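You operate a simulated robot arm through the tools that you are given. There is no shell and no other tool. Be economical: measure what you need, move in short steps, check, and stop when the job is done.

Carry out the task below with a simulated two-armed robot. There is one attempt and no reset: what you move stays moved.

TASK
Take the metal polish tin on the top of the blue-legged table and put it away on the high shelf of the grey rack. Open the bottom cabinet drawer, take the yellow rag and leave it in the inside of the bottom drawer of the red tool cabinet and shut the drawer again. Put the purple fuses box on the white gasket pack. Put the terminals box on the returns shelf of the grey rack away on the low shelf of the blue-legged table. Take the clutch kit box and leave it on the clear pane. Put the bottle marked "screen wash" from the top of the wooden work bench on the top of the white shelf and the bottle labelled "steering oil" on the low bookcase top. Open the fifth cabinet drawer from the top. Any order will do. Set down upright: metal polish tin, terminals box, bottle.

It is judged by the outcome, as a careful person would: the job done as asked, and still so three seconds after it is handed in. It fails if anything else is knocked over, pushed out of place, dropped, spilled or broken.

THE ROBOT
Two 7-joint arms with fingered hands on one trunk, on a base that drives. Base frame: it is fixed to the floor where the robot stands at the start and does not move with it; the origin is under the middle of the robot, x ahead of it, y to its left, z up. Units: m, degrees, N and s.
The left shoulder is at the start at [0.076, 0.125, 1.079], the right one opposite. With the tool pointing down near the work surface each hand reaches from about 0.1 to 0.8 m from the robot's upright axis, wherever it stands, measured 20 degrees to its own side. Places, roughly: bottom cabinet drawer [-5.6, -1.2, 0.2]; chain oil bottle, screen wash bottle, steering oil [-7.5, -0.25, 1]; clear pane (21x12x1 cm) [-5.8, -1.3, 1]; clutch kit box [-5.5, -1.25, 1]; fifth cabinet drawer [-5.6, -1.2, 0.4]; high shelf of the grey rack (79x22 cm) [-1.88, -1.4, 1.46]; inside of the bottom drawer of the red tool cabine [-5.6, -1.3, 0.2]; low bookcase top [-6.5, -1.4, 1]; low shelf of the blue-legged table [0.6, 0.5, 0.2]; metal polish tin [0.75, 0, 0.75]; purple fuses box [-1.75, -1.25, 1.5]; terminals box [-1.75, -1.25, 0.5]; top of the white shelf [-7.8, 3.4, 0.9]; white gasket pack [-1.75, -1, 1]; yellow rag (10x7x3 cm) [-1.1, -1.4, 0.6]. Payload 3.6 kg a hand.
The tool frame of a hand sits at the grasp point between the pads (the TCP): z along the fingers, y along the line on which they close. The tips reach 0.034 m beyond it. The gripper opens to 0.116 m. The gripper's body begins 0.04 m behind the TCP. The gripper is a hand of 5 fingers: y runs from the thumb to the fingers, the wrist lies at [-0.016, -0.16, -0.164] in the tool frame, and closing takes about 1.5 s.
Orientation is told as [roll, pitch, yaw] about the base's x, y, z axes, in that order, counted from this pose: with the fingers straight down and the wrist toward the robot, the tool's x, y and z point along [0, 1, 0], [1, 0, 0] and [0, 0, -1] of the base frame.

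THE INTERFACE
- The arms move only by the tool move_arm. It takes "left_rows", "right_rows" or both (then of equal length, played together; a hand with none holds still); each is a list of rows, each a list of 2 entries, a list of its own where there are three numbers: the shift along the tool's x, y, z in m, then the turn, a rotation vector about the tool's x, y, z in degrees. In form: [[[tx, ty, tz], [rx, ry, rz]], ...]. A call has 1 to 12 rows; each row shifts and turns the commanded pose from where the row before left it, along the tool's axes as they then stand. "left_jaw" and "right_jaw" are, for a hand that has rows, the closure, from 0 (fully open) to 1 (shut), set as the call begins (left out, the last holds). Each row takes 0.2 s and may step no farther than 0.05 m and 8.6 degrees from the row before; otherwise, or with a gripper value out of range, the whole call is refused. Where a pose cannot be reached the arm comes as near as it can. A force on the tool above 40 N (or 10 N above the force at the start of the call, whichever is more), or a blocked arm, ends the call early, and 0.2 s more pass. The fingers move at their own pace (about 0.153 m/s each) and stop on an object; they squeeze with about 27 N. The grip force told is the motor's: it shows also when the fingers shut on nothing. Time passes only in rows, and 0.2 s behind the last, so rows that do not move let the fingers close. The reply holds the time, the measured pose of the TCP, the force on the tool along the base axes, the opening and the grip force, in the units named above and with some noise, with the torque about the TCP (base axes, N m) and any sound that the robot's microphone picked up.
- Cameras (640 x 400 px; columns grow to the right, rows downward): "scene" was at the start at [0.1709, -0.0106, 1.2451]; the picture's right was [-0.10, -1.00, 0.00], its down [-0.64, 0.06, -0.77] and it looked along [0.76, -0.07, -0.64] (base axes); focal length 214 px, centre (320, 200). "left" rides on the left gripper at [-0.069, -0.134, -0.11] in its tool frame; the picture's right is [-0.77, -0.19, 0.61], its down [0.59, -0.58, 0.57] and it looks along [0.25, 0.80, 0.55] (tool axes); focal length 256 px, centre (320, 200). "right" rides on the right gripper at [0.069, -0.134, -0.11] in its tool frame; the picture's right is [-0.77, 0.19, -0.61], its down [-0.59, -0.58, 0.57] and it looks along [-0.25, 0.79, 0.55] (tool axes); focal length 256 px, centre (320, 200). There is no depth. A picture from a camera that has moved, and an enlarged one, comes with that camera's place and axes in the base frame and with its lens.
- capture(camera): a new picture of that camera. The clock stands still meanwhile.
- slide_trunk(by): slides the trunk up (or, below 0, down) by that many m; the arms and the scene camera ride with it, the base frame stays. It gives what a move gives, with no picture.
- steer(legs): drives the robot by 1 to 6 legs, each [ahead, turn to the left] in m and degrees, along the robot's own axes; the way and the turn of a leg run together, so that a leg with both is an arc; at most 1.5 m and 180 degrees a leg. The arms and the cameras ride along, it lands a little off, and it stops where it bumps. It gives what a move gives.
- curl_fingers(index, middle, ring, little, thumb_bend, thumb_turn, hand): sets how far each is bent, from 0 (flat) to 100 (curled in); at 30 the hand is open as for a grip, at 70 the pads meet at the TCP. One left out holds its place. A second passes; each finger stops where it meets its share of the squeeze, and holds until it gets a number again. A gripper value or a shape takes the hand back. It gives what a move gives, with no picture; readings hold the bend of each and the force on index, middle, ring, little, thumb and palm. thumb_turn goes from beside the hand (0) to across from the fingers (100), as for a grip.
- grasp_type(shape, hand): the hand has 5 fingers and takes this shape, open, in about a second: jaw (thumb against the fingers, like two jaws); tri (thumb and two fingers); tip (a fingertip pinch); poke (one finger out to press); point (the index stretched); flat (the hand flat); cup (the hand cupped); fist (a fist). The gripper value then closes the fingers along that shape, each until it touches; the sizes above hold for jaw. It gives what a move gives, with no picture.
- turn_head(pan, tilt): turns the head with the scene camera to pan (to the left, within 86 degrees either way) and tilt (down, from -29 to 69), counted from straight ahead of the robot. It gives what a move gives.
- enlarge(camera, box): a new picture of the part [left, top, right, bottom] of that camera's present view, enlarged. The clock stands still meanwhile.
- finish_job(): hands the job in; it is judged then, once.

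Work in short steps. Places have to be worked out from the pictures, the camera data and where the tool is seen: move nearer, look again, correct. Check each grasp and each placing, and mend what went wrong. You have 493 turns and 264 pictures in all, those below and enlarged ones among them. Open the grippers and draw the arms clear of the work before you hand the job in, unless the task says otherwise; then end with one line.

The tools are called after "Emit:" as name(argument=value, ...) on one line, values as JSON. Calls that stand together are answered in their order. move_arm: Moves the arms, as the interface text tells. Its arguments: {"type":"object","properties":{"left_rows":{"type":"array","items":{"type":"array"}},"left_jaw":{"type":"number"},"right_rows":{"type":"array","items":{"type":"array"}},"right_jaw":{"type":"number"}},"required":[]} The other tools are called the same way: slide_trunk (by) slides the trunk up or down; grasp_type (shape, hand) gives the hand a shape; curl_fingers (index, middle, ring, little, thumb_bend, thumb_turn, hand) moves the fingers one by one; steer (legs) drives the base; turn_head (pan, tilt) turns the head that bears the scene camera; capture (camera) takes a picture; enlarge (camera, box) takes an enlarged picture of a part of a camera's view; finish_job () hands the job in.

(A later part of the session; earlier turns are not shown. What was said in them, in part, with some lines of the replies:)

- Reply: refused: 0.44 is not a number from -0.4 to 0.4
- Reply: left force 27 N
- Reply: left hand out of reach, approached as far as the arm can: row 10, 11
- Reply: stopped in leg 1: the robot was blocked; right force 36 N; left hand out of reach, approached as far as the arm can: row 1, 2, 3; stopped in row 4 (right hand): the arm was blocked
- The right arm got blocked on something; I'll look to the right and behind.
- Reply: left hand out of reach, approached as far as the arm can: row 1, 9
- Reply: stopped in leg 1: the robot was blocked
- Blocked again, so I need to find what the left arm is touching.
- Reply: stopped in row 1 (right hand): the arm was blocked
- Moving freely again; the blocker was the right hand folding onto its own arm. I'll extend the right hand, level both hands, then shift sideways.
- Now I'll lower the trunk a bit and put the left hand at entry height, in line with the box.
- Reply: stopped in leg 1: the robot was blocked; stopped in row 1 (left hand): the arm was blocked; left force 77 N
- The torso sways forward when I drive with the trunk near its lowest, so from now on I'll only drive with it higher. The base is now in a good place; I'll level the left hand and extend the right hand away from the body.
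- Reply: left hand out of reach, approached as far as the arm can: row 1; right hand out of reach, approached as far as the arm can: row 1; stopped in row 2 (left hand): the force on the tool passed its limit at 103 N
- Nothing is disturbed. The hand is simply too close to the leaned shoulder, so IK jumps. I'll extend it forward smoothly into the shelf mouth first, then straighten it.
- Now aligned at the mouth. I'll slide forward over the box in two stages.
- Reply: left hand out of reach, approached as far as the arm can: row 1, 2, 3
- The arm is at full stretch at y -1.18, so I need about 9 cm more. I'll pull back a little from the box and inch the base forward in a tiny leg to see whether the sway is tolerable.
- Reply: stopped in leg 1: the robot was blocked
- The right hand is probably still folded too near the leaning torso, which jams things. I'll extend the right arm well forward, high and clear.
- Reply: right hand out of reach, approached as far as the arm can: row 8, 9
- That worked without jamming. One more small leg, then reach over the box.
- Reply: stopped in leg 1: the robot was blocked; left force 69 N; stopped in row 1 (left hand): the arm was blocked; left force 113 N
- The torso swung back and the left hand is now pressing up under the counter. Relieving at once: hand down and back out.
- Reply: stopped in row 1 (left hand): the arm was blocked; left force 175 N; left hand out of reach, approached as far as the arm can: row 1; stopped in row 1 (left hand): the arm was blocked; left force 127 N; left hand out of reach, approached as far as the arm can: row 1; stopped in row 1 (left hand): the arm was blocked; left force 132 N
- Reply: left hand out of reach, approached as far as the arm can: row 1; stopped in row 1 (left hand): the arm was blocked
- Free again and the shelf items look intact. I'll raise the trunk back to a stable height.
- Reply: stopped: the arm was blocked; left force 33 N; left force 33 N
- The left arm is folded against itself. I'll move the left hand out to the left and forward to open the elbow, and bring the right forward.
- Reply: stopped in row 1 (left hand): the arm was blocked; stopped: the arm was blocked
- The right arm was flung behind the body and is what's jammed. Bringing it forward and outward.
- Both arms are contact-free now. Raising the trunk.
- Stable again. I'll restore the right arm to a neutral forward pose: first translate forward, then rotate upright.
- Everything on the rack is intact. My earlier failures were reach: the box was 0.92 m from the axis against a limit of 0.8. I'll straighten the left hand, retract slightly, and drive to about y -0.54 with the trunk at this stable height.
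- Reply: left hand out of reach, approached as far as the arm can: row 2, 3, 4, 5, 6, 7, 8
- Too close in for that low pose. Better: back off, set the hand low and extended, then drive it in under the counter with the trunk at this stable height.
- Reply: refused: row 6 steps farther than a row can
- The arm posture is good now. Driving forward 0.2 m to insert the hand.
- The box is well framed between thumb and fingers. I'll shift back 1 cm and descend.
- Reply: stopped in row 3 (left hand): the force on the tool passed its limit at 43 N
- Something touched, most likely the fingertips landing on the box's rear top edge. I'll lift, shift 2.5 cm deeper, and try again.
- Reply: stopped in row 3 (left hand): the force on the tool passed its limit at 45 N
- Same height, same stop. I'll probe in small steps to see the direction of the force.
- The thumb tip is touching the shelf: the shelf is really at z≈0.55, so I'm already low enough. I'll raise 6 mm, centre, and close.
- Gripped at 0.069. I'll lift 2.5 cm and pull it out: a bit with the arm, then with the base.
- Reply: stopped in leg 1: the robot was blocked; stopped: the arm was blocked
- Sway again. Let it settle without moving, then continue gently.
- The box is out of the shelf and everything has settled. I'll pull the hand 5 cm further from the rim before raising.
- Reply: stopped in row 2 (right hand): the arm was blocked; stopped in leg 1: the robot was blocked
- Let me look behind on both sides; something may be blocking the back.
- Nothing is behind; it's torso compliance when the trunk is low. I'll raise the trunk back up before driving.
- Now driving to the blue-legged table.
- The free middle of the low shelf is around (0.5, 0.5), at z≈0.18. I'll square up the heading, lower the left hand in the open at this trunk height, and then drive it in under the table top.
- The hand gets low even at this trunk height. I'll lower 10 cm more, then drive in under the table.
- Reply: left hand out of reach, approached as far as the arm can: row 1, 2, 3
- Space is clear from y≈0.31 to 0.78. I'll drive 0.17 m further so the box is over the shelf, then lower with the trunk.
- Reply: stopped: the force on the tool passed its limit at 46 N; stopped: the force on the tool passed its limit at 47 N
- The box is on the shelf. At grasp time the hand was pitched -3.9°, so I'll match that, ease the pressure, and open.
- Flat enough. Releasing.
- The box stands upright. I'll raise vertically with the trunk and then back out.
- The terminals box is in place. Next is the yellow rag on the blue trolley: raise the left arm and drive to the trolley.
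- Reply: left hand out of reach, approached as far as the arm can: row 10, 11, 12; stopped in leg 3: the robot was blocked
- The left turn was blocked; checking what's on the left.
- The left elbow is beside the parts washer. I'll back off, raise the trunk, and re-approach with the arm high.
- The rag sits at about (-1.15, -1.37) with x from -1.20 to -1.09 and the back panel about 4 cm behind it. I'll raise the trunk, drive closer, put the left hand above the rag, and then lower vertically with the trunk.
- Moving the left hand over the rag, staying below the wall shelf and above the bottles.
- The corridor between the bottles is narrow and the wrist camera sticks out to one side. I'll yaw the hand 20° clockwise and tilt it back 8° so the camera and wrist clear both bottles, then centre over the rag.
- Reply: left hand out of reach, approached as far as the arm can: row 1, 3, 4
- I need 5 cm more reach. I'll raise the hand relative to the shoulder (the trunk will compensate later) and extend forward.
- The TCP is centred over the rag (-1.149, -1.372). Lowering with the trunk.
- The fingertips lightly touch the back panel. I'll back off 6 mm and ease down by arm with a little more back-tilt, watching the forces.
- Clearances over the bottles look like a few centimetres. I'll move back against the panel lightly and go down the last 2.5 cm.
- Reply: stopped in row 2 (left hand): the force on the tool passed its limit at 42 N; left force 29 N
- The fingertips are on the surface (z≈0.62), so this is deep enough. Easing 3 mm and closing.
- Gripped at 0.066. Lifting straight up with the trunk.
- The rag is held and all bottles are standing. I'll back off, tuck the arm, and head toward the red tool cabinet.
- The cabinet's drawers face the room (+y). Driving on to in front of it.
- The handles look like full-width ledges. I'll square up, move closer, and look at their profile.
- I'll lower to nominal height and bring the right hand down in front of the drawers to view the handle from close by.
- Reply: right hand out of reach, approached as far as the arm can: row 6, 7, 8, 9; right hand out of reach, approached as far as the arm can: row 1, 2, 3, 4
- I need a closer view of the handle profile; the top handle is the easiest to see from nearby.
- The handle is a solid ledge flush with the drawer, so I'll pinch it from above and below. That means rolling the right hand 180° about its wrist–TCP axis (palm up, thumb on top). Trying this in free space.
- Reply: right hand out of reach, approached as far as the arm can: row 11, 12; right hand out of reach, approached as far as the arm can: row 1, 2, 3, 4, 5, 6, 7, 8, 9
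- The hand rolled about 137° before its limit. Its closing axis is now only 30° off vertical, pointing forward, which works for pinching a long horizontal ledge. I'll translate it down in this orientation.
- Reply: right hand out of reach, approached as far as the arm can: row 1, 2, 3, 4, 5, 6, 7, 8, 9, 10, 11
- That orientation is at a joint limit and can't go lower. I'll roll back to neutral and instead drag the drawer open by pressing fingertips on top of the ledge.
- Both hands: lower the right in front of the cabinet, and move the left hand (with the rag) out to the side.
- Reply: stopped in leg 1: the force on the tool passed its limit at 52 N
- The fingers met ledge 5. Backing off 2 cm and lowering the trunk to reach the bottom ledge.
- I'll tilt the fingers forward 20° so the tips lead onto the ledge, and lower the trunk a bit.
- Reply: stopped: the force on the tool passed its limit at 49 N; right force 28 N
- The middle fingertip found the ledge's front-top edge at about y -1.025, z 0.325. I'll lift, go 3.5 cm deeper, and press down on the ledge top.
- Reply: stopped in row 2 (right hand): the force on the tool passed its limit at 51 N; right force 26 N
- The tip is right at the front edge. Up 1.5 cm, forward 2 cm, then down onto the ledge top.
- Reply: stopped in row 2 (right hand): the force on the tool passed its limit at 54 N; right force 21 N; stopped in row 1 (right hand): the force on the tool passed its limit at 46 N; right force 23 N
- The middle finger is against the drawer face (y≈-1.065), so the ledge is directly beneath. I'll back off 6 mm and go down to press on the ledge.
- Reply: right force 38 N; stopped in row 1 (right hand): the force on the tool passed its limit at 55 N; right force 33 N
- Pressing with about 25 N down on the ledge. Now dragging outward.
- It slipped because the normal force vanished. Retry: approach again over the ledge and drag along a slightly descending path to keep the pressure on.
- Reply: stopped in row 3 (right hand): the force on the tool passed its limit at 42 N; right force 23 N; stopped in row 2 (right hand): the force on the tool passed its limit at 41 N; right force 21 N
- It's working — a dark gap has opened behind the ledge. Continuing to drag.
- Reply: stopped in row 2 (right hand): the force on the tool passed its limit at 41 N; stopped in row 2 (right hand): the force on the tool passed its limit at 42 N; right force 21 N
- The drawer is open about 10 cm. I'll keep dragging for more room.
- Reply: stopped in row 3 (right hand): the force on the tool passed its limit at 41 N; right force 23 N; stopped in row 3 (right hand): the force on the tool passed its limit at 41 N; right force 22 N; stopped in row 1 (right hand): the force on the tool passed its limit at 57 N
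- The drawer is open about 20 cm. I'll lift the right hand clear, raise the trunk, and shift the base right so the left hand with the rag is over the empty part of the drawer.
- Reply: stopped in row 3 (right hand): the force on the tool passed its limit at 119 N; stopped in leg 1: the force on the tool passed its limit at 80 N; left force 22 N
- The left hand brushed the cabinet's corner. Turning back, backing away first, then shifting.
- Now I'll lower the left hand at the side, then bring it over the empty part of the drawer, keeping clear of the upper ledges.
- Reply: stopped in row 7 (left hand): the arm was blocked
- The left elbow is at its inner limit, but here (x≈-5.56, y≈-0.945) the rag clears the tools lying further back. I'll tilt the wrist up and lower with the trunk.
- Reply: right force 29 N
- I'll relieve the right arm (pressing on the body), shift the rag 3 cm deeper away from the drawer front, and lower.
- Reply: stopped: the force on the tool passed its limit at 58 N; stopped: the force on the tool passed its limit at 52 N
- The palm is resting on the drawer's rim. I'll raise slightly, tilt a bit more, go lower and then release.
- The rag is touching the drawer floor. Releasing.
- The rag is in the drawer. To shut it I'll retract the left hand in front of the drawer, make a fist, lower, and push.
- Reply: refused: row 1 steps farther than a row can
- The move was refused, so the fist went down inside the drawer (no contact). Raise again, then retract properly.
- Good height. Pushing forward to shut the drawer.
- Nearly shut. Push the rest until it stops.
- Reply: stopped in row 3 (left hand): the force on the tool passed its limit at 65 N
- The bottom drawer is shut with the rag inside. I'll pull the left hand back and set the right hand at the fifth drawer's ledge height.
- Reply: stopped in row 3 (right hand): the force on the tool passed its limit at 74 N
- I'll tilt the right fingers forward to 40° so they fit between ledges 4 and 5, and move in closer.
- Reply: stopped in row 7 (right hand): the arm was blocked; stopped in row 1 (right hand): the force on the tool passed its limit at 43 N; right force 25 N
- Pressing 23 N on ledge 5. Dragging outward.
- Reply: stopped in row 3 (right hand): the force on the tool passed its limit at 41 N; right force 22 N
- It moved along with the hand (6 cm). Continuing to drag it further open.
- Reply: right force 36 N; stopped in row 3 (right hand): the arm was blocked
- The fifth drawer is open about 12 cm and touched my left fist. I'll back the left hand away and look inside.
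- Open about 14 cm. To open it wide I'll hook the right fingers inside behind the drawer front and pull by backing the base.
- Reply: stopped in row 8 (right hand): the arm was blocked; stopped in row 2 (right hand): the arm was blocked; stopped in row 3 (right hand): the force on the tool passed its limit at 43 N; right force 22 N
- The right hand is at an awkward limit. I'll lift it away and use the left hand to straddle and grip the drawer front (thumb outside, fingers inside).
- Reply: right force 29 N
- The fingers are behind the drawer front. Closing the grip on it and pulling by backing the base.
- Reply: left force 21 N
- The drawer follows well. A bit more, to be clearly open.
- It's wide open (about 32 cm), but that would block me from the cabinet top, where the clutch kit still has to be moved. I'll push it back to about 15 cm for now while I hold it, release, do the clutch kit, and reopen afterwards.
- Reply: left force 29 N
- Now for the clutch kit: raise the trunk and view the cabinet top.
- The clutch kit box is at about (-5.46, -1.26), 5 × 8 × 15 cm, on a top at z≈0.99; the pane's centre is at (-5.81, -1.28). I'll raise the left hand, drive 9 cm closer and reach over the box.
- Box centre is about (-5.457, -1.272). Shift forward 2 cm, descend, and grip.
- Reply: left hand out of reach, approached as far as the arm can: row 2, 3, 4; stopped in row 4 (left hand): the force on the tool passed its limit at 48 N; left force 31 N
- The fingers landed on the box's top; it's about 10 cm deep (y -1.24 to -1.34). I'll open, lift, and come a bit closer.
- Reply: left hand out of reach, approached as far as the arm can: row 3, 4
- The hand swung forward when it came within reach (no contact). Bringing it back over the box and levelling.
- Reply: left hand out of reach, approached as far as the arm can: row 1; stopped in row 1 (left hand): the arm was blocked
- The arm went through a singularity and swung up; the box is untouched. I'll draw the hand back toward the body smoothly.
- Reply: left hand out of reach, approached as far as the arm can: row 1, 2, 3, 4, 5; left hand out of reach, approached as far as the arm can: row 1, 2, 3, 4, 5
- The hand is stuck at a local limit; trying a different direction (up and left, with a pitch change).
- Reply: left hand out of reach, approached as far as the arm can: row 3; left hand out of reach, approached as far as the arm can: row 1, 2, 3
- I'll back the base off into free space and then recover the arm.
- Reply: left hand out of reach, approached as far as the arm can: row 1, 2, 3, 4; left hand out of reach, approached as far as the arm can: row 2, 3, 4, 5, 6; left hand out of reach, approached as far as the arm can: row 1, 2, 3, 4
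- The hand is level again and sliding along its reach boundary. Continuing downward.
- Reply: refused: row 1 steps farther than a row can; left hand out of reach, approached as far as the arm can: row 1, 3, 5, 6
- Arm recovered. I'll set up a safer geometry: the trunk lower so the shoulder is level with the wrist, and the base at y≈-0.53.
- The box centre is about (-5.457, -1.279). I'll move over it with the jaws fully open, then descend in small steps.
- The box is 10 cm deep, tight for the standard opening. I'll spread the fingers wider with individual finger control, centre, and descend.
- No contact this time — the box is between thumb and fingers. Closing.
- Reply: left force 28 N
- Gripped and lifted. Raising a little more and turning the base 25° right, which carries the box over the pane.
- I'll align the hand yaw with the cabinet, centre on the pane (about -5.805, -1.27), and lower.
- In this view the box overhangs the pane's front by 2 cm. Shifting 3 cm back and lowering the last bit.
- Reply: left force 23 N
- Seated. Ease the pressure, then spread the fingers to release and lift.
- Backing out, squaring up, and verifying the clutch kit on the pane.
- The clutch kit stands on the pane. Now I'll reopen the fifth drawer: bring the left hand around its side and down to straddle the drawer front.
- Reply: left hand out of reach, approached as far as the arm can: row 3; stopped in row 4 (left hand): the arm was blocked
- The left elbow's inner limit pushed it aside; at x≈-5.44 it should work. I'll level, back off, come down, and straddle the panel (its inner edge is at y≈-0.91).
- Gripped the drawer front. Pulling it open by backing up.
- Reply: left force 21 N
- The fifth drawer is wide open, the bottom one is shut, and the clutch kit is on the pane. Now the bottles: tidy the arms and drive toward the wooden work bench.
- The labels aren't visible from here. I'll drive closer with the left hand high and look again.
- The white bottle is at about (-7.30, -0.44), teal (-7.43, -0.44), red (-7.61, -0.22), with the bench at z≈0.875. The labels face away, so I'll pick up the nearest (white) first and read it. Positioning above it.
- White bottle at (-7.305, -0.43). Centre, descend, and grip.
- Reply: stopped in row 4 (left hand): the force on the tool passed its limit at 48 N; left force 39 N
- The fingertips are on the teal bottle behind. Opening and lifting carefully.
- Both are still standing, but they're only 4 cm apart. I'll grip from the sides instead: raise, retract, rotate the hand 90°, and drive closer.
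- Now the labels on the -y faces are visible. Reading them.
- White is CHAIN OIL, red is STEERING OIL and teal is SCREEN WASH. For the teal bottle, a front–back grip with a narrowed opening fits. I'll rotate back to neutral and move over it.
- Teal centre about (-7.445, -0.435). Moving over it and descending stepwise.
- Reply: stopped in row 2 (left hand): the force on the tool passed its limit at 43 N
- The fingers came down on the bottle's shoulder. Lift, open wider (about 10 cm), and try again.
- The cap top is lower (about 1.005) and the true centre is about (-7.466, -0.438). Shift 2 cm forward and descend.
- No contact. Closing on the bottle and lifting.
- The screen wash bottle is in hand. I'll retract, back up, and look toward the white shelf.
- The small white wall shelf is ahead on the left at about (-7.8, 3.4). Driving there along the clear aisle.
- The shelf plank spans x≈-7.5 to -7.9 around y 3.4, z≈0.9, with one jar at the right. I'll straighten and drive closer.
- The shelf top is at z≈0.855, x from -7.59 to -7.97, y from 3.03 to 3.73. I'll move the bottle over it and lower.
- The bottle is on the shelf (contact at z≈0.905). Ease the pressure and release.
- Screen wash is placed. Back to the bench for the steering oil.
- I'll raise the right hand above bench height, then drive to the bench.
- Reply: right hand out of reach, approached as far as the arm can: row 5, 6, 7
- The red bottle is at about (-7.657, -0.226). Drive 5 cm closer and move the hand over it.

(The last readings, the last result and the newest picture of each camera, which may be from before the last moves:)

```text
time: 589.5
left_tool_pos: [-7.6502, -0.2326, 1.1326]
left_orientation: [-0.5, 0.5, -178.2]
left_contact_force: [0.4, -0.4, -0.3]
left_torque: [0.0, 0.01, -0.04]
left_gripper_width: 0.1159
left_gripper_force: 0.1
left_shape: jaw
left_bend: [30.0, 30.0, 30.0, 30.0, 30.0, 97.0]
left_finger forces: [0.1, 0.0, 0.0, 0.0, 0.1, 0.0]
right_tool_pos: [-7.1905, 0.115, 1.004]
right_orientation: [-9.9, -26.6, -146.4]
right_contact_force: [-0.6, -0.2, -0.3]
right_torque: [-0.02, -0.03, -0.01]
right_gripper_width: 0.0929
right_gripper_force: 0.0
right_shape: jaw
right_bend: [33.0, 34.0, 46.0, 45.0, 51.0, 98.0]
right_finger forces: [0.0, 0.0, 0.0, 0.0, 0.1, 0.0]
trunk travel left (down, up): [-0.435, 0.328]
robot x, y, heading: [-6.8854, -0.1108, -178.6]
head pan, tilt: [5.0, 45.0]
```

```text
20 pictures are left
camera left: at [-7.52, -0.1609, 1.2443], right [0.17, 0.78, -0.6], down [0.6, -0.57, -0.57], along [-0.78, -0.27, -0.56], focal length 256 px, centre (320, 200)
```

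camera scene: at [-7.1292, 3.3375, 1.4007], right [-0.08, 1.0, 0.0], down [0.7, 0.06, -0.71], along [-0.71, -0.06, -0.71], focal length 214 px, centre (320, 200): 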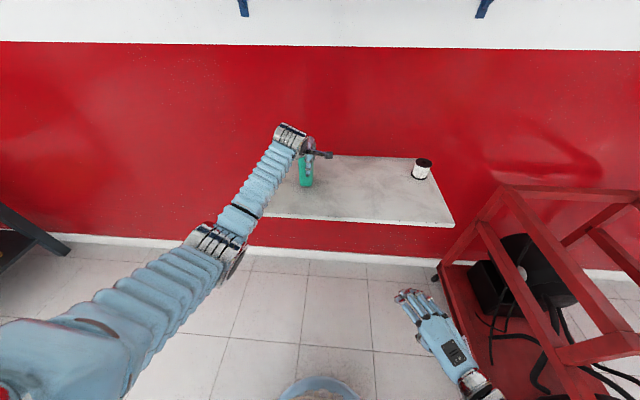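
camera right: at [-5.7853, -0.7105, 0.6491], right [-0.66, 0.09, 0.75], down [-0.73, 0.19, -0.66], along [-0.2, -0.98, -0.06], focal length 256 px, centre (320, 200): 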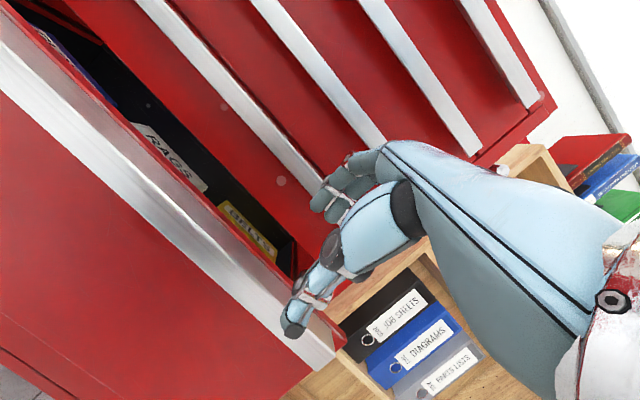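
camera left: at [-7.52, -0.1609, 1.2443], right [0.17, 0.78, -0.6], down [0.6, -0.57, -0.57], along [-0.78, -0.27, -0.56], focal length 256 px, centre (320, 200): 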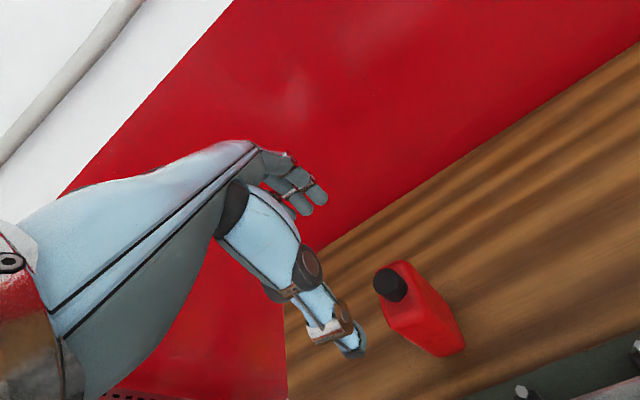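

Centre (-7.662, -0.226). Fine shift and descend.

Emit:
move_arm(left_rows=[[[-0.006, 0.012, 0], [0, 0, 0]], [[0, 0, 0.045], [0, 0, 0]], [[0, 0, 0.045], [0, 0, 0]], [[0, 0, 0.035], [0, 0, 0]], [[0, 0, 0.03], [0, 0, 0]], [[0, 0, 0.025], [0, 0, 0]]])

Emit:
move_arm(left_rows=[[[0, 0, 0], [0, 0, 0]], [[0, 0, 0], [0, 0, 0]], [[0, 0, 0], [0, 0, 0]], [[0, 0, 0], [0, 0, 0]], [[0, 0, 0], [0, 0, 0]], [[0, 0, 0], [0, 0, 0]]], left_jaw=1)

```text
time: 590.9
left_tool_pos: [-7.6585, -0.2233, 0.9568]
left_orientation: [-0.7, -0.5, -178.3]
left_contact_force: [-2.8, -2.2, 22.7]
left_torque: [0.24, -0.41, -0.06]
left_gripper_width: 0.1161
left_gripper_force: 0.1
left_shape: jaw
left_bend: [30.0, 30.0, 30.0, 30.0, 30.0, 97.0]
left_finger forces: [9.5, 0.0, 0.0, 0.1, 8.7, 5.5]
right_tool_pos: [-7.1878, 0.1145, 1.0041]
right_orientation: [-10.1, -26.7, -146.3]
right_contact_force: [0.4, 0.4, 0.5]
right_torque: [0.02, -0.02, 0.03]
right_gripper_width: 0.0932
right_gripper_force: 0.0
right_shape: jaw
right_bend: [33.0, 34.0, 46.0, 45.0, 51.0, 98.0]
right_finger forces: [0.0, 0.1, 0.0, 0.1, 0.0, 0.1]
trunk travel left (down, up): [-0.435, 0.328]
robot x, y, heading: [-6.8886, -0.1106, -178.7]
head pan, tilt: [5.0, 45.0]
```

```text
time: 592.2
left_tool_pos: [-7.6588, -0.2219, 0.9557]
left_orientation: [-0.6, -0.5, -178.3]
left_contact_force: [-5.5, -5.1, 31.1]
left_torque: [0.33, 0.5, -0.11]
left_gripper_width: 0.0884
left_gripper_force: 27.4
left_shape: jaw
left_bend: [34.0, 42.0, 59.0, 58.0, 0.0, 98.0]
left_finger forces: [30.3, 13.0, 0.0, 0.0, 36.2, 5.1]
right_tool_pos: [-7.1868, 0.114, 1.0048]
right_orientation: [-10.1, -26.8, -146.2]
right_contact_force: [-0.1, 0.0, -0.3]
right_torque: [0.01, -0.03, 0.03]
right_gripper_width: 0.093
right_gripper_force: 0.0
right_shape: jaw
right_bend: [33.0, 34.0, 46.0, 45.0, 51.0, 98.0]
right_finger forces: [0.0, 0.0, 0.0, 0.1, 0.0, 0.0]
trunk travel left (down, up): [-0.435, 0.328]
robot x, y, heading: [-6.885, -0.114, -178.4]
head pan, tilt: [5.0, 45.0]
```

Emit:
capture(camera="left")

```text
19 pictures are left
camera left: at [-7.5261, -0.1507, 1.0675], right [0.16, 0.78, -0.6], down [0.59, -0.57, -0.58], along [-0.79, -0.26, -0.55], focal length 256 px, centre (320, 200)
```

left: 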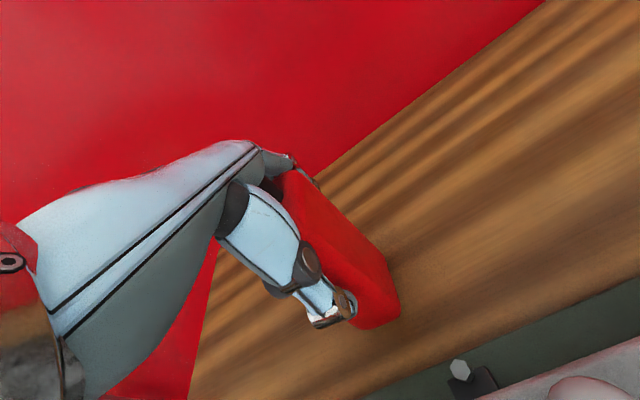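

The bottle is between thumb and fingers, with the palm on the cap. Lifting gently to see that it's held.

Emit:
move_arm(left_rows=[[[0, 0, -0.012], [0, 0, 0]], [[0, 0, 0], [0, 0, 0]], [[0, 0, 0], [0, 0, 0]], [[0, 0, -0.02], [0, 0, 0]], [[0, 0, -0.03], [0, 0, 0]]])

Emit:
capture(camera="left")

```text
time: 593.1
left_tool_pos: [-7.6578, -0.2246, 0.9586]
left_orientation: [-0.6, 0.9, -178.1]
left_contact_force: [-1.2, 1.0, 1.6]
left_torque: [0.02, 0.32, -0.04]
left_gripper_width: 0.0877
left_gripper_force: 27.7
left_shape: jaw
left_bend: [37.0, 44.0, 59.0, 58.0, 0.0, 98.0]
left_finger forces: [14.8, 12.0, 0.0, 0.0, 26.9, 0.0]
right_tool_pos: [-7.1891, 0.115, 1.0027]
right_orientation: [-10.0, -26.6, -146.3]
right_contact_force: [1.1, 0.9, -0.4]
right_torque: [0.02, -0.03, 0.03]
right_gripper_width: 0.093
right_gripper_force: 0.2
right_shape: jaw
right_bend: [33.0, 34.0, 46.0, 45.0, 51.0, 98.0]
right_finger forces: [0.0, 0.0, 0.1, 0.1, 0.0, 0.0]
trunk travel left (down, up): [-0.435, 0.328]
robot x, y, heading: [-6.8894, -0.1143, -178.5]
head pan, tilt: [5.0, 45.0]
stopped in row 4 (right hand): the arm was blocked; the commanded pose is now the measured one
```

```text
18 pictures are left
camera left: at [-7.5283, -0.1524, 1.0737], right [0.17, 0.78, -0.6], down [0.6, -0.56, -0.56], along [-0.78, -0.27, -0.57], focal length 256 px, centre (320, 200)
```

left: 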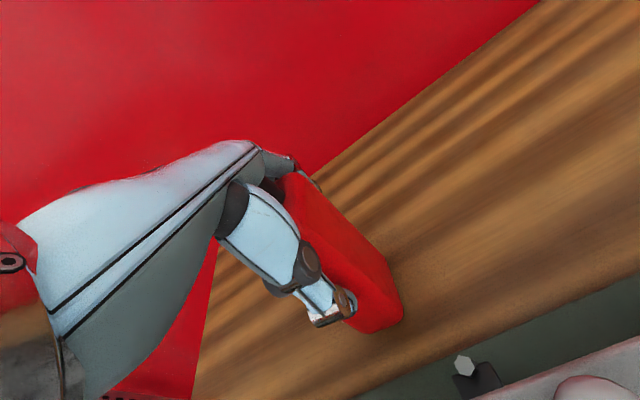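

The grip holds. I'll lift vertically with the trunk.

Emit:
slide_trunk(by=0.17)

Emit:
capture(camera="left")

```text
time: 595.0
left_tool_pos: [-7.6585, -0.2252, 1.1273]
left_orientation: [-0.6, 1.2, -178.0]
left_contact_force: [-0.4, -0.2, -3.6]
left_torque: [0.02, 0.03, -0.03]
left_gripper_width: 0.0863
left_gripper_force: 26.7
left_shape: jaw
left_bend: [40.0, 45.0, 59.0, 58.0, 0.0, 98.0]
left_finger forces: [5.2, 9.6, 0.0, 0.0, 14.5, 0.0]
right_tool_pos: [-7.1897, 0.1149, 1.1733]
right_orientation: [-9.9, -26.6, -146.3]
right_contact_force: [0.4, 0.0, 0.0]
right_torque: [0.0, 0.02, 0.03]
right_gripper_width: 0.0929
right_gripper_force: 0.1
right_shape: jaw
right_bend: [33.0, 34.0, 46.0, 45.0, 51.0, 98.0]
right_finger forces: [0.0, 0.0, 0.1, 0.0, 0.0, 0.0]
trunk travel left (down, up): [-0.605, 0.158]
robot x, y, heading: [-6.886, -0.1093, -178.8]
head pan, tilt: [5.0, 45.0]
```

```text
17 pictures are left
camera left: at [-7.5289, -0.1522, 1.2424], right [0.17, 0.78, -0.6], down [0.61, -0.56, -0.56], along [-0.78, -0.27, -0.57], focal length 256 px, centre (320, 200)
```

left: 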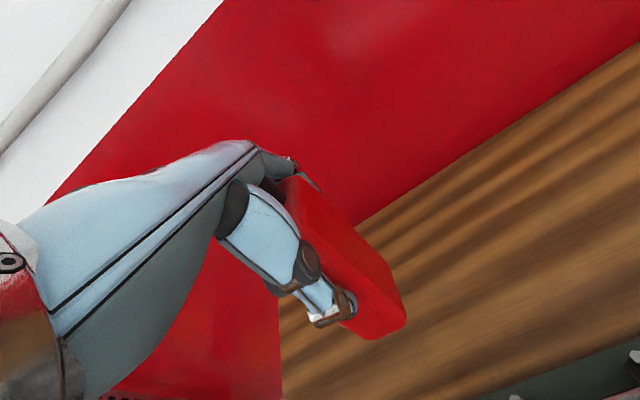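

Grip forces are falling and the thumb reads unbent. I'll re-command the grip before moving.

Emit:
move_arm(left_rows=[[[0, 0, 0], [0, 0, 0]], [[0, 0, 0], [0, 0, 0]], [[0, 0, 0], [0, 0, 0]], [[0, 0, 0], [0, 0, 0]]], left_jaw=0.95)

```text
time: 596.0
left_tool_pos: [-7.6586, -0.2246, 1.1289]
left_orientation: [-0.6, 1.1, -178.1]
left_contact_force: [-0.4, -0.5, -4.1]
left_torque: [0.0, 0.03, 0.02]
left_gripper_width: 0.0863
left_gripper_force: 27.2
left_shape: jaw
left_bend: [40.0, 45.0, 59.0, 58.0, 0.0, 98.0]
left_finger forces: [5.4, 9.6, 0.0, 0.1, 14.5, 0.1]
right_tool_pos: [-7.1906, 0.1146, 1.1727]
right_orientation: [-9.9, -26.7, -146.3]
right_contact_force: [-0.6, 0.2, -0.2]
right_torque: [0.01, -0.03, 0.04]
right_gripper_width: 0.093
right_gripper_force: 0.0
right_shape: jaw
right_bend: [33.0, 34.0, 46.0, 45.0, 51.0, 98.0]
right_finger forces: [0.0, 0.0, 0.1, 0.1, 0.0, 0.1]
trunk travel left (down, up): [-0.605, 0.158]
robot x, y, heading: [-6.8866, -0.1087, -178.4]
head pan, tilt: [5.0, 45.0]
```

Stable hold. Backing off, retracting, and turning to face the low bookcase.

Emit:
steer(legs=[[-0.4, 0]])

Emit:
move_arm(left_rows=[[[0, -0.04, 0], [0, 0, 0]], [[0, -0.045, 0], [0, 0, 0]], [[0, -0.045, 0], [0, 0, 0]], [[0.01, -0.045, 0], [0, 0, 0]], [[0.01, -0.04, 0], [0, 0, 0]]])

Emit:
steer(legs=[[0, 89]])

Emit:
turn_head(pan=0, tilt=35)

Emit:
capture(camera="scene")

```text
time: 598.5
left_tool_pos: [-7.2592, -0.2178, 1.1288]
left_orientation: [-0.7, 1.1, -177.9]
left_contact_force: [0.9, -0.5, -3.3]
left_torque: [-0.01, 0.04, -0.01]
left_gripper_width: 0.0862
left_gripper_force: 26.8
left_shape: jaw
left_bend: [40.0, 45.0, 59.0, 58.0, 0.0, 98.0]
left_finger forces: [5.2, 9.5, 0.1, 0.0, 14.4, 0.0]
right_tool_pos: [-6.7914, 0.1244, 1.1727]
right_orientation: [-9.9, -26.5, -146.1]
right_contact_force: [0.0, 0.0, 0.1]
right_torque: [-0.03, 0.0, 0.0]
right_gripper_width: 0.093
right_gripper_force: 0.2
right_shape: jaw
right_bend: [33.0, 34.0, 46.0, 45.0, 51.0, 98.0]
right_finger forces: [0.0, 0.0, 0.0, 0.1, 0.1, 0.1]
trunk travel left (down, up): [-0.605, 0.158]
robot x, y, heading: [-6.4865, -0.1037, -178.3]
head pan, tilt: [5.0, 45.0]
```

```text
time: 599.7
left_tool_pos: [-7.0388, -0.2306, 1.1346]
left_orientation: [-0.6, 1.1, -178.1]
left_contact_force: [0.7, -0.6, -4.4]
left_torque: [-0.02, 0.03, -0.02]
left_gripper_width: 0.086
left_gripper_force: 27.3
left_shape: jaw
left_bend: [41.0, 45.0, 59.0, 58.0, 0.0, 98.0]
left_finger forces: [4.0, 9.5, 0.0, 0.1, 13.2, 0.2]
right_tool_pos: [-6.7923, 0.1236, 1.1737]
right_orientation: [-10.1, -26.7, -146.1]
right_contact_force: [0.2, -0.1, -0.3]
right_torque: [-0.03, 0.01, -0.02]
right_gripper_width: 0.0928
right_gripper_force: 0.1
right_shape: jaw
right_bend: [33.0, 34.0, 46.0, 45.0, 51.0, 98.0]
right_finger forces: [0.0, 0.0, 0.0, 0.0, 0.1, 0.0]
trunk travel left (down, up): [-0.605, 0.158]
robot x, y, heading: [-6.4908, -0.0998, -178.6]
head pan, tilt: [5.0, 45.0]
```

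```text
time: 604.0
left_tool_pos: [-6.3533, -0.655, 1.1334]
left_orientation: [-0.6, 1.1, -87.0]
left_contact_force: [0.1, 0.2, -4.7]
left_torque: [-0.01, -0.01, -0.01]
left_gripper_width: 0.086
left_gripper_force: 27.3
left_shape: jaw
left_bend: [41.0, 45.0, 59.0, 58.0, 0.0, 98.0]
left_finger forces: [3.4, 8.9, 0.0, 0.0, 11.6, 0.1]
right_tool_pos: [-6.7087, -0.4095, 1.172]
right_orientation: [-9.9, -26.7, -55.4]
right_contact_force: [-0.8, 0.6, 0.2]
right_torque: [-0.01, -0.01, 0.04]
right_gripper_width: 0.0929
right_gripper_force: 0.1
right_shape: jaw
right_bend: [33.0, 34.0, 46.0, 45.0, 51.0, 98.0]
right_finger forces: [0.1, 0.0, 0.1, 0.1, 0.0, 0.0]
trunk travel left (down, up): [-0.605, 0.158]
robot x, y, heading: [-6.49, -0.1054, -88.0]
head pan, tilt: [5.0, 45.0]
```

```text
time: 604.7
left_tool_pos: [-6.3534, -0.6547, 1.1342]
left_orientation: [-0.6, 1.1, -87.1]
left_contact_force: [-1.0, -0.7, -3.0]
left_torque: [-0.03, 0.01, 0.0]
left_gripper_width: 0.0858
left_gripper_force: 26.7
left_shape: jaw
left_bend: [41.0, 45.0, 59.0, 58.0, 0.0, 98.0]
left_finger forces: [3.6, 9.0, 0.1, 0.1, 11.6, 0.1]
right_tool_pos: [-6.71, -0.4097, 1.1724]
right_orientation: [-10.0, -26.6, -55.3]
right_contact_force: [0.2, -0.4, -0.3]
right_torque: [0.0, 0.0, -0.01]
right_gripper_width: 0.0931
right_gripper_force: 0.1
right_shape: jaw
right_bend: [33.0, 34.0, 46.0, 45.0, 51.0, 98.0]
right_finger forces: [0.1, 0.0, 0.0, 0.0, 0.1, 0.1]
trunk travel left (down, up): [-0.605, 0.158]
robot x, y, heading: [-6.4895, -0.1053, -87.9]
head pan, tilt: [0.0, 35.0]
```

```text
16 pictures are left
camera scene: at [-6.4836, -0.207, 1.5856], right [-1.0, -0.04, 0.0], down [-0.02, 0.57, -0.82], along [0.03, -0.82, -0.57], focal length 214 px, centre (320, 200)
```

scene: 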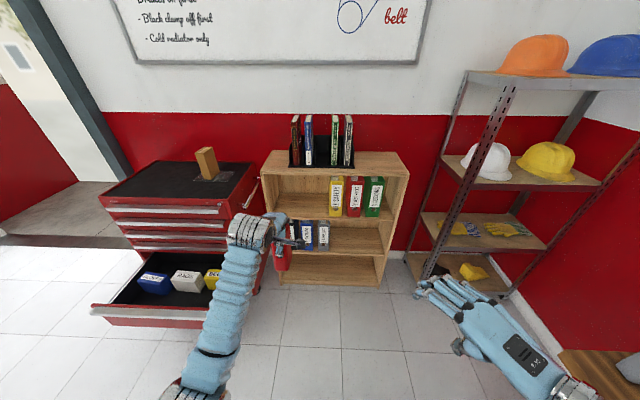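

The free area of the bookcase top is at its right end (x≈-6.66 to -6.93, y≈-1.28 to -1.5, z≈1.03). Driving there diagonally.

Emit:
steer(legs=[[0, -35], [0.6, 0], [0, 33]])

Emit:
turn_head(pan=0, tilt=45)

Emit:
capture(camera="scene")

```text
time: 611.4
left_tool_pos: [-6.6865, -1.1654, 1.134]
left_orientation: [-0.6, 1.1, -88.5]
left_contact_force: [-0.7, -0.7, -5.5]
left_torque: [0.0, 0.01, 0.0]
left_gripper_width: 0.0855
left_gripper_force: 27.1
left_shape: jaw
left_bend: [41.0, 45.0, 59.0, 58.0, 0.0, 98.0]
left_finger forces: [3.1, 8.8, 0.1, 0.0, 10.7, 0.0]
right_tool_pos: [-7.0386, -0.9147, 1.1737]
right_orientation: [-9.9, -26.7, -56.7]
right_contact_force: [0.1, 0.5, 0.3]
right_torque: [0.01, -0.03, 0.0]
right_gripper_width: 0.0932
right_gripper_force: 0.1
right_shape: jaw
right_bend: [33.0, 34.0, 46.0, 45.0, 51.0, 98.0]
right_finger forces: [0.0, 0.1, 0.0, 0.0, 0.0, 0.1]
trunk travel left (down, up): [-0.605, 0.158]
robot x, y, heading: [-6.8079, -0.6115, -89.1]
head pan, tilt: [0.0, 35.0]
```

```text
time: 612.1
left_tool_pos: [-6.6873, -1.1662, 1.1337]
left_orientation: [-0.6, 1.1, -88.4]
left_contact_force: [-0.1, -0.5, -4.2]
left_torque: [0.0, -0.01, 0.04]
left_gripper_width: 0.0857
left_gripper_force: 26.8
left_shape: jaw
left_bend: [41.0, 45.0, 59.0, 58.0, 0.0, 98.0]
left_finger forces: [3.1, 8.8, 0.0, 0.1, 10.9, 0.0]
right_tool_pos: [-7.0385, -0.9139, 1.1742]
right_orientation: [-9.9, -26.7, -56.6]
right_contact_force: [-0.9, -0.5, -0.1]
right_torque: [0.04, 0.02, 0.0]
right_gripper_width: 0.0926
right_gripper_force: 0.0
right_shape: jaw
right_bend: [33.0, 34.0, 46.0, 45.0, 51.0, 98.0]
right_finger forces: [0.0, 0.0, 0.0, 0.0, 0.1, 0.1]
trunk travel left (down, up): [-0.605, 0.158]
robot x, y, heading: [-6.8094, -0.6089, -89.0]
head pan, tilt: [0.0, 45.0]
```

```text
15 pictures are left
camera scene: at [-6.8075, -0.7096, 1.5709], right [-1.0, -0.01, 0.0], down [-0.01, 0.71, -0.71], along [0.01, -0.71, -0.71], focal length 214 px, centre (320, 200)
```

scene: 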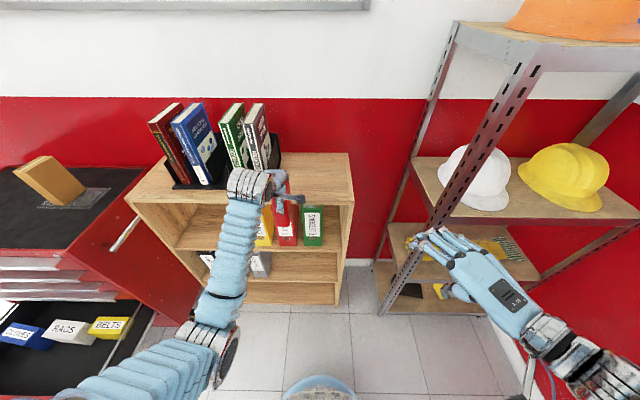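

I'll raise the bottle 10 cm for clearance, turn slightly right, and extend over the free right end of the top.

Emit:
slide_trunk(by=0.1)

Emit:
steer(legs=[[0, -9]])

Emit:
move_arm(left_rows=[[[0, 0.045, 0], [0, 0, 0]], [[0, 0.045, 0], [0, 0, 0]], [[0, 0.045, 0], [0, 0, 0]], [[0, 0.045, 0], [0, 0, 0]]])

Emit:
enlarge(camera="scene", box=[180, 80, 420, 260])

```text
time: 613.4
left_tool_pos: [-6.687, -1.1679, 1.2338]
left_orientation: [-0.5, 1.0, -88.5]
left_contact_force: [0.0, 0.1, -3.6]
left_torque: [-0.03, 0.03, -0.02]
left_gripper_width: 0.0858
left_gripper_force: 26.5
left_shape: jaw
left_bend: [41.0, 45.0, 59.0, 58.0, 0.0, 98.0]
left_finger forces: [3.1, 8.8, 0.0, 0.1, 10.9, 0.0]
right_tool_pos: [-7.0368, -0.9139, 1.2719]
right_orientation: [-9.9, -26.6, -56.7]
right_contact_force: [-0.3, 0.3, 0.2]
right_torque: [-0.01, -0.02, 0.0]
right_gripper_width: 0.0926
right_gripper_force: 0.1
right_shape: jaw
right_bend: [33.0, 34.0, 46.0, 45.0, 51.0, 98.0]
right_finger forces: [0.1, 0.0, 0.0, 0.0, 0.0, 0.0]
trunk travel left (down, up): [-0.705, 0.058]
robot x, y, heading: [-6.8098, -0.6114, -89.2]
head pan, tilt: [0.0, 45.0]
```

```text
time: 614.5
left_tool_pos: [-6.7751, -1.1791, 1.2344]
left_orientation: [-0.7, 1.1, -97.4]
left_contact_force: [0.3, -0.1, -3.7]
left_torque: [-0.02, -0.03, 0.02]
left_gripper_width: 0.0855
left_gripper_force: 27.0
left_shape: jaw
left_bend: [41.0, 45.0, 59.0, 58.0, 0.0, 98.0]
left_finger forces: [3.0, 8.8, 0.1, 0.1, 10.8, 0.1]
right_tool_pos: [-7.0825, -0.8756, 1.2735]
right_orientation: [-10.0, -26.7, -65.6]
right_contact_force: [0.2, 0.1, 0.5]
right_torque: [-0.03, -0.02, 0.02]
right_gripper_width: 0.093
right_gripper_force: 0.0
right_shape: jaw
right_bend: [33.0, 34.0, 46.0, 45.0, 51.0, 98.0]
right_finger forces: [0.0, 0.0, 0.1, 0.1, 0.0, 0.1]
trunk travel left (down, up): [-0.705, 0.058]
robot x, y, heading: [-6.8113, -0.6129, -97.7]
head pan, tilt: [0.0, 45.0]
```

```text
time: 615.5
left_tool_pos: [-6.8006, -1.3572, 1.227]
left_orientation: [-0.7, 1.2, -97.4]
left_contact_force: [-0.1, 0.4, -5.4]
left_torque: [0.0, -0.02, 0.02]
left_gripper_width: 0.0854
left_gripper_force: 27.2
left_shape: jaw
left_bend: [41.0, 46.0, 59.0, 58.0, 0.0, 98.0]
left_finger forces: [2.5, 9.1, 0.0, 0.0, 10.7, 0.1]
right_tool_pos: [-7.0833, -0.8782, 1.2726]
right_orientation: [-10.0, -26.6, -65.6]
right_contact_force: [0.3, 0.7, -0.5]
right_torque: [-0.02, 0.03, 0.03]
right_gripper_width: 0.0928
right_gripper_force: 0.0
right_shape: jaw
right_bend: [33.0, 34.0, 46.0, 45.0, 51.0, 98.0]
right_finger forces: [0.1, 0.1, 0.0, 0.1, 0.0, 0.1]
trunk travel left (down, up): [-0.705, 0.058]
robot x, y, heading: [-6.8104, -0.6115, -98.0]
head pan, tilt: [0.0, 45.0]
```

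```text
2.22 times, centred on (300, 170) of scene
camera zoom: at [-6.8229, -0.7088, 1.6707], right [-0.99, 0.14, 0.0], down [0.1, 0.7, -0.71], along [-0.1, -0.7, -0.71], focal length 477 px, centre (364, 267)
```

zoom: 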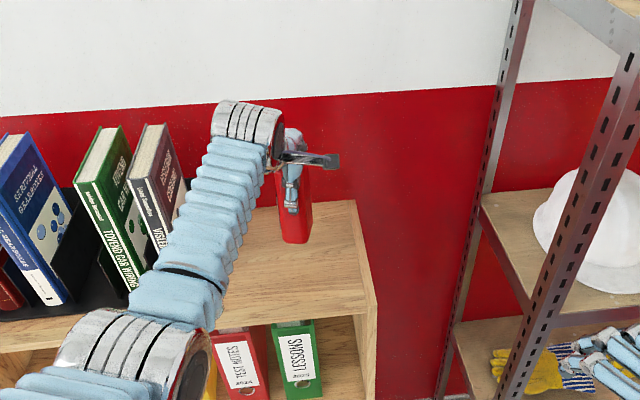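

Good location. Lowering with the trunk until contact.

Emit:
slide_trunk(by=-0.06)

Emit:
slide_trunk(by=-0.03)

Emit:
enlarge(camera="scene", box=[260, 90, 380, 210])

```text
time: 616.5
left_tool_pos: [-6.7982, -1.3571, 1.1705]
left_orientation: [-0.5, 1.1, -97.3]
left_contact_force: [0.6, 1.3, -4.0]
left_torque: [-0.02, -0.03, 0.03]
left_gripper_width: 0.0858
left_gripper_force: 26.9
left_shape: jaw
left_bend: [41.0, 46.0, 59.0, 58.0, 0.0, 98.0]
left_finger forces: [2.5, 8.9, 0.0, 0.1, 10.7, 0.1]
right_tool_pos: [-7.0829, -0.8759, 1.2134]
right_orientation: [-9.9, -26.7, -65.6]
right_contact_force: [-0.6, 0.3, 0.0]
right_torque: [0.02, -0.01, 0.01]
right_gripper_width: 0.0931
right_gripper_force: 0.1
right_shape: jaw
right_bend: [33.0, 34.0, 46.0, 45.0, 51.0, 98.0]
right_finger forces: [0.0, 0.0, 0.1, 0.0, 0.0, 0.0]
trunk travel left (down, up): [-0.645, 0.118]
robot x, y, heading: [-6.8104, -0.6111, -98.3]
head pan, tilt: [0.0, 45.0]
```

```text
time: 617.1
left_tool_pos: [-6.7983, -1.3624, 1.1614]
left_orientation: [-0.8, -1.0, -97.5]
left_contact_force: [0.1, 10.3, 21.3]
left_torque: [0.47, -0.12, 0.02]
left_gripper_width: 0.0848
left_gripper_force: 27.2
left_shape: jaw
left_bend: [41.0, 46.0, 59.0, 58.0, 0.0, 98.0]
left_finger forces: [6.3, 7.3, 0.1, 0.0, 27.6, 0.0]
right_tool_pos: [-7.0829, -0.8744, 1.1864]
right_orientation: [-10.1, -26.7, -65.5]
right_contact_force: [-0.1, -1.1, 0.0]
right_torque: [0.0, 0.03, 0.03]
right_gripper_width: 0.0928
right_gripper_force: 0.1
right_shape: jaw
right_bend: [33.0, 34.0, 46.0, 45.0, 51.0, 98.0]
right_finger forces: [0.0, 0.0, 0.1, 0.0, 0.1, 0.0]
trunk travel left (down, up): [-0.618, 0.145]
robot x, y, heading: [-6.812, -0.6112, -98.2]
head pan, tilt: [0.0, 45.0]
stopped: the force on the tool passed its limit at 44 N (the readings are from after the stop); the commanded pose is now the measured one
```

```text
3.33 times, centred on (320, 150) of scene
camera zoom: at [-6.8218, -0.706, 1.5837], right [-0.99, 0.14, 0.0], down [0.1, 0.7, -0.71], along [-0.1, -0.7, -0.71], focal length 715 px, centre (320, 367)
```

zoom: 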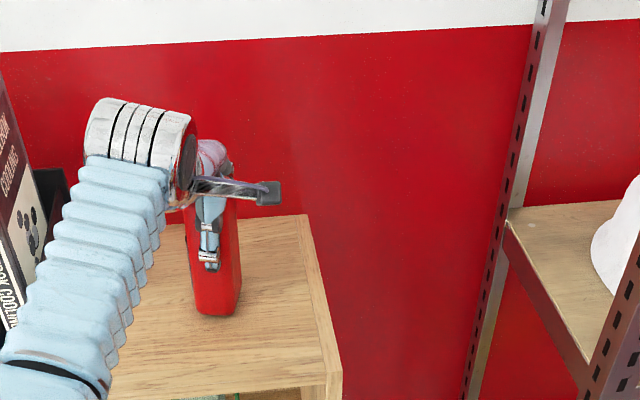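

The bottle stands on the bookcase top. Easing the pressure, restoring the pitch, and releasing.

Emit:
move_arm(left_rows=[[[0, 0, -0.004], [1.5, 0, 0]]])

Emit:
move_arm(left_rows=[[[0, 0, 0], [0, 0, 0]], [[0, 0, 0], [0, 0, 0]], [[0, 0, 0], [0, 0, 0]], [[0, 0, 0], [0, 0, 0]]], left_jaw=0)

Emit:
enlarge(camera="scene", box=[260, 90, 380, 210])

```text
time: 617.5
left_tool_pos: [-6.7984, -1.3615, 1.1615]
left_orientation: [-0.9, 0.9, -97.5]
left_contact_force: [-0.2, -1.1, 12.9]
left_torque: [-0.52, -0.03, 0.0]
left_gripper_width: 0.0857
left_gripper_force: 27.1
left_shape: jaw
left_bend: [39.0, 44.0, 59.0, 58.0, 0.0, 98.0]
left_finger forces: [11.5, 9.9, 0.1, 0.1, 16.0, 0.0]
right_tool_pos: [-7.0816, -0.8744, 1.1857]
right_orientation: [-9.9, -26.7, -65.4]
right_contact_force: [-0.6, -1.1, -0.2]
right_torque: [-0.01, 0.01, 0.0]
right_gripper_width: 0.0929
right_gripper_force: 0.1
right_shape: jaw
right_bend: [33.0, 34.0, 46.0, 45.0, 51.0, 98.0]
right_finger forces: [0.1, 0.0, 0.0, 0.0, 0.0, 0.1]
trunk travel left (down, up): [-0.618, 0.145]
robot x, y, heading: [-6.8132, -0.6121, -97.9]
head pan, tilt: [0.0, 45.0]
```

```text
time: 618.5
left_tool_pos: [-6.7984, -1.3618, 1.1585]
left_orientation: [-0.7, 1.2, -97.4]
left_contact_force: [-0.7, 2.0, 3.7]
left_torque: [-0.01, 0.01, -0.02]
left_gripper_width: 0.1158
left_gripper_force: 0.0
left_shape: jaw
left_bend: [30.0, 30.0, 30.0, 30.0, 30.0, 97.0]
left_finger forces: [0.9, 0.0, 0.1, 0.0, 3.6, 0.2]
right_tool_pos: [-7.083, -0.8749, 1.1855]
right_orientation: [-10.0, -26.7, -65.5]
right_contact_force: [-0.5, 0.4, -0.6]
right_torque: [-0.01, 0.0, 0.01]
right_gripper_width: 0.0928
right_gripper_force: 0.2
right_shape: jaw
right_bend: [33.0, 34.0, 46.0, 45.0, 51.0, 98.0]
right_finger forces: [0.0, 0.1, 0.0, 0.1, 0.0, 0.0]
trunk travel left (down, up): [-0.618, 0.145]
robot x, y, heading: [-6.8121, -0.6097, -97.7]
head pan, tilt: [0.0, 45.0]
```

```text
3.33 times, centred on (320, 150) of scene
camera zoom: at [-6.822, -0.7065, 1.5838], right [-0.99, 0.14, 0.0], down [0.1, 0.7, -0.71], along [-0.1, -0.7, -0.71], focal length 715 px, centre (320, 367)
```

zoom: 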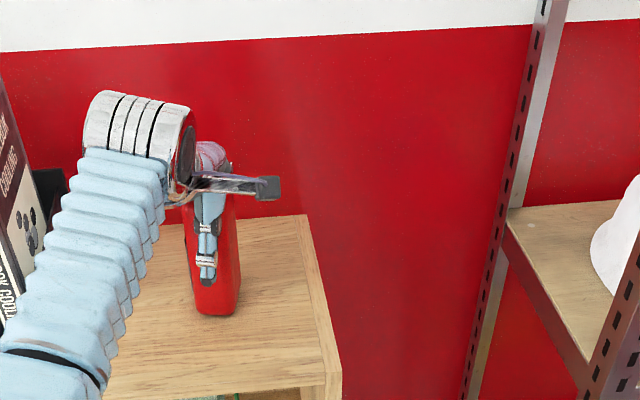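

Standing. I'll spread the fingers wider to lose contact, then lift straight up.

Emit:
curl_fingers(hand="left", index=18, middle=18, ring=18, little=18, thumb_bend=12)

Emit:
slide_trunk(by=0.14)

Emit:
capture(camera="left")

```text
time: 619.5
left_tool_pos: [-6.7982, -1.3606, 1.1596]
left_orientation: [-0.8, 1.1, -97.5]
left_contact_force: [-0.6, 1.5, -0.3]
left_torque: [-0.04, 0.0, 0.01]
left_gripper_width: 0.1388
left_gripper_force: 1.0
left_shape: fingers
left_bend: [18.0, 18.0, 18.0, 18.0, 12.0, 97.0]
left_finger forces: [0.1, 0.1, 0.0, 0.0, 1.5, 0.0]
right_tool_pos: [-7.0824, -0.8752, 1.1846]
right_orientation: [-9.9, -26.6, -65.5]
right_contact_force: [0.8, 0.6, 0.0]
right_torque: [-0.04, 0.01, 0.01]
right_gripper_width: 0.0929
right_gripper_force: 0.2
right_shape: jaw
right_bend: [33.0, 34.0, 46.0, 45.0, 51.0, 98.0]
right_finger forces: [0.1, 0.1, 0.0, 0.1, 0.0, 0.0]
trunk travel left (down, up): [-0.618, 0.145]
robot x, y, heading: [-6.8098, -0.6101, -98.0]
head pan, tilt: [0.0, 45.0]
```

```text
time: 621.2
left_tool_pos: [-6.7991, -1.3614, 1.2987]
left_orientation: [-0.8, 1.0, -97.3]
left_contact_force: [0.0, 0.0, 0.6]
left_torque: [-0.03, 0.0, 0.01]
left_gripper_width: 0.1388
left_gripper_force: 0.0
left_shape: fingers
left_bend: [18.0, 18.0, 18.0, 18.0, 12.0, 97.0]
left_finger forces: [0.1, 0.1, 0.0, 0.0, 0.0, 0.0]
right_tool_pos: [-7.0823, -0.8753, 1.3251]
right_orientation: [-9.9, -26.5, -65.5]
right_contact_force: [-0.9, -0.3, -0.5]
right_torque: [-0.01, 0.02, 0.04]
right_gripper_width: 0.0927
right_gripper_force: 0.0
right_shape: jaw
right_bend: [33.0, 34.0, 46.0, 45.0, 51.0, 98.0]
right_finger forces: [0.0, 0.0, 0.0, 0.0, 0.0, 0.0]
trunk travel left (down, up): [-0.758, 0.005]
robot x, y, heading: [-6.8088, -0.6142, -97.8]
head pan, tilt: [0.0, 45.0]
```

```text
11 pictures are left
camera left: at [-6.8492, -1.2216, 1.4139], right [-0.74, 0.3, -0.6], down [0.65, 0.51, -0.56], along [0.14, -0.81, -0.57], focal length 256 px, centre (320, 200)
```

left: 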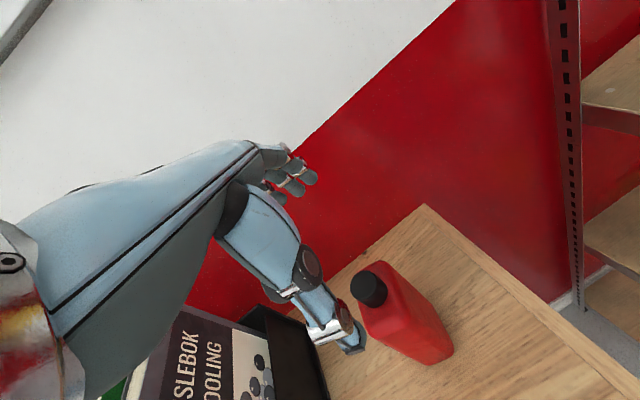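

The steering oil stands upright on the bookcase. I'll draw the arm clear, back away, and take one last look at the bookcase and cabinet.

Emit:
move_arm(left_rows=[[[0, -0.045, 0], [0, 0, 0]], [[0, -0.045, 0], [0, 0, 0]], [[0, -0.045, 0], [0, 0, 0]], [[0, -0.045, 0], [0, 0, 0]], [[0, -0.04, 0], [0, 0, 0]]], left_jaw=0)

Emit:
steer(legs=[[-0.45, 0], [0, 20]])

Emit:
turn_head(pan=20, tilt=35)

Emit:
capture(camera="scene")

```text
time: 622.4
left_tool_pos: [-6.7732, -1.1417, 1.3006]
left_orientation: [-0.8, 1.0, -97.4]
left_contact_force: [0.6, 0.7, -0.5]
left_torque: [-0.02, 0.0, 0.01]
left_gripper_width: 0.1159
left_gripper_force: 0.1
left_shape: jaw
left_bend: [30.0, 30.0, 30.0, 30.0, 30.0, 97.0]
left_finger forces: [0.1, 0.0, 0.0, 0.0, 0.0, 0.2]
right_tool_pos: [-7.0822, -0.8736, 1.3267]
right_orientation: [-9.9, -26.7, -65.5]
right_contact_force: [0.2, 0.4, 0.0]
right_torque: [0.02, -0.01, 0.01]
right_gripper_width: 0.0931
right_gripper_force: 0.0
right_shape: jaw
right_bend: [33.0, 34.0, 46.0, 45.0, 51.0, 98.0]
right_finger forces: [0.1, 0.0, 0.0, 0.0, 0.0, 0.0]
trunk travel left (down, up): [-0.758, 0.005]
robot x, y, heading: [-6.808, -0.6122, -98.0]
head pan, tilt: [0.0, 45.0]
```

```text
time: 626.3
left_tool_pos: [-6.5251, -0.6294, 1.3011]
left_orientation: [-0.7, 1.1, -76.8]
left_contact_force: [-1.0, 0.2, 0.2]
left_torque: [0.0, 0.02, 0.0]
left_gripper_width: 0.1161
left_gripper_force: 0.0
left_shape: jaw
left_bend: [30.0, 30.0, 30.0, 30.0, 30.0, 97.0]
left_finger forces: [0.1, 0.0, 0.1, 0.0, 0.1, 0.0]
right_tool_pos: [-6.9099, -0.4855, 1.3251]
right_orientation: [-9.9, -26.7, -44.9]
right_contact_force: [0.1, 0.6, 0.4]
right_torque: [0.01, -0.02, 0.01]
right_gripper_width: 0.0928
right_gripper_force: 0.0
right_shape: jaw
right_bend: [33.0, 34.0, 46.0, 45.0, 51.0, 98.0]
right_finger forces: [0.0, 0.0, 0.0, 0.0, 0.1, 0.1]
trunk travel left (down, up): [-0.758, 0.005]
robot x, y, heading: [-6.7456, -0.1424, -77.3]
head pan, tilt: [0.0, 45.0]
```

```text
time: 627.1
left_tool_pos: [-6.5255, -0.6288, 1.3018]
left_orientation: [-0.8, 1.1, -76.8]
left_contact_force: [-0.3, -0.5, -0.1]
left_torque: [0.01, 0.01, 0.0]
left_gripper_width: 0.116
left_gripper_force: 0.0
left_shape: jaw
left_bend: [30.0, 30.0, 30.0, 30.0, 30.0, 97.0]
left_finger forces: [0.1, 0.2, 0.0, 0.1, 0.0, 0.0]
right_tool_pos: [-6.91, -0.486, 1.3251]
right_orientation: [-9.9, -26.7, -44.8]
right_contact_force: [-0.6, -0.3, 0.2]
right_torque: [0.01, 0.0, -0.01]
right_gripper_width: 0.093
right_gripper_force: 0.0
right_shape: jaw
right_bend: [33.0, 34.0, 46.0, 45.0, 51.0, 98.0]
right_finger forces: [0.0, 0.1, 0.0, 0.0, 0.0, 0.0]
trunk travel left (down, up): [-0.758, 0.005]
robot x, y, heading: [-6.7417, -0.1446, -77.3]
head pan, tilt: [20.0, 35.0]
```

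```text
10 pictures are left
camera scene: at [-6.6963, -0.2305, 1.7385], right [-0.84, -0.54, 0.0], down [-0.31, 0.48, -0.82], along [0.44, -0.69, -0.57], focal length 214 px, centre (320, 200)
```

scene: 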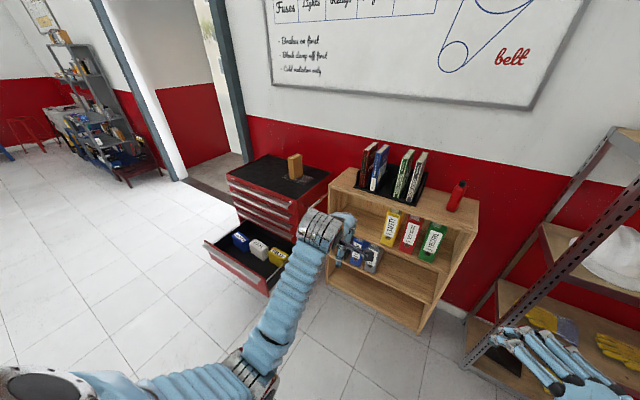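

Everything is in place. I'll fully open the right hand too, then hand in.

Emit:
move_arm(right_rows=[[[0, 0, 0], [0, 0, 0]], [[0, 0, 0], [0, 0, 0]], [[0, 0, 0], [0, 0, 0]]], right_jaw=0)

Emit:
finish_job()

```text
time: 627.9
left_tool_pos: [-6.5247, -0.629, 1.3009]
left_orientation: [-0.9, 1.1, -76.9]
left_contact_force: [-0.3, -0.2, 0.2]
left_torque: [-0.02, -0.01, -0.01]
left_gripper_width: 0.116
left_gripper_force: 0.1
left_shape: jaw
left_bend: [30.0, 30.0, 30.0, 30.0, 30.0, 97.0]
left_finger forces: [0.0, 0.0, 0.1, 0.0, 0.0, 0.1]
right_tool_pos: [-6.9091, -0.4858, 1.3254]
right_orientation: [-10.0, -26.7, -44.8]
right_contact_force: [0.6, -0.1, -0.4]
right_torque: [-0.02, 0.02, -0.01]
right_gripper_width: 0.1158
right_gripper_force: 0.1
right_shape: jaw
right_bend: [30.0, 30.0, 30.0, 30.0, 30.0, 97.0]
right_finger forces: [0.0, 0.0, 0.1, 0.0, 0.0, 0.0]
trunk travel left (down, up): [-0.758, 0.005]
robot x, y, heading: [-6.7476, -0.1454, -77.5]
head pan, tilt: [20.0, 35.0]
```

```text
The job is handed in.
```

All the tasks are done and the job is handed in: every item was seen in its asked place when I set it down, the bottom drawer is shut on the rag, and the fifth drawer is open.
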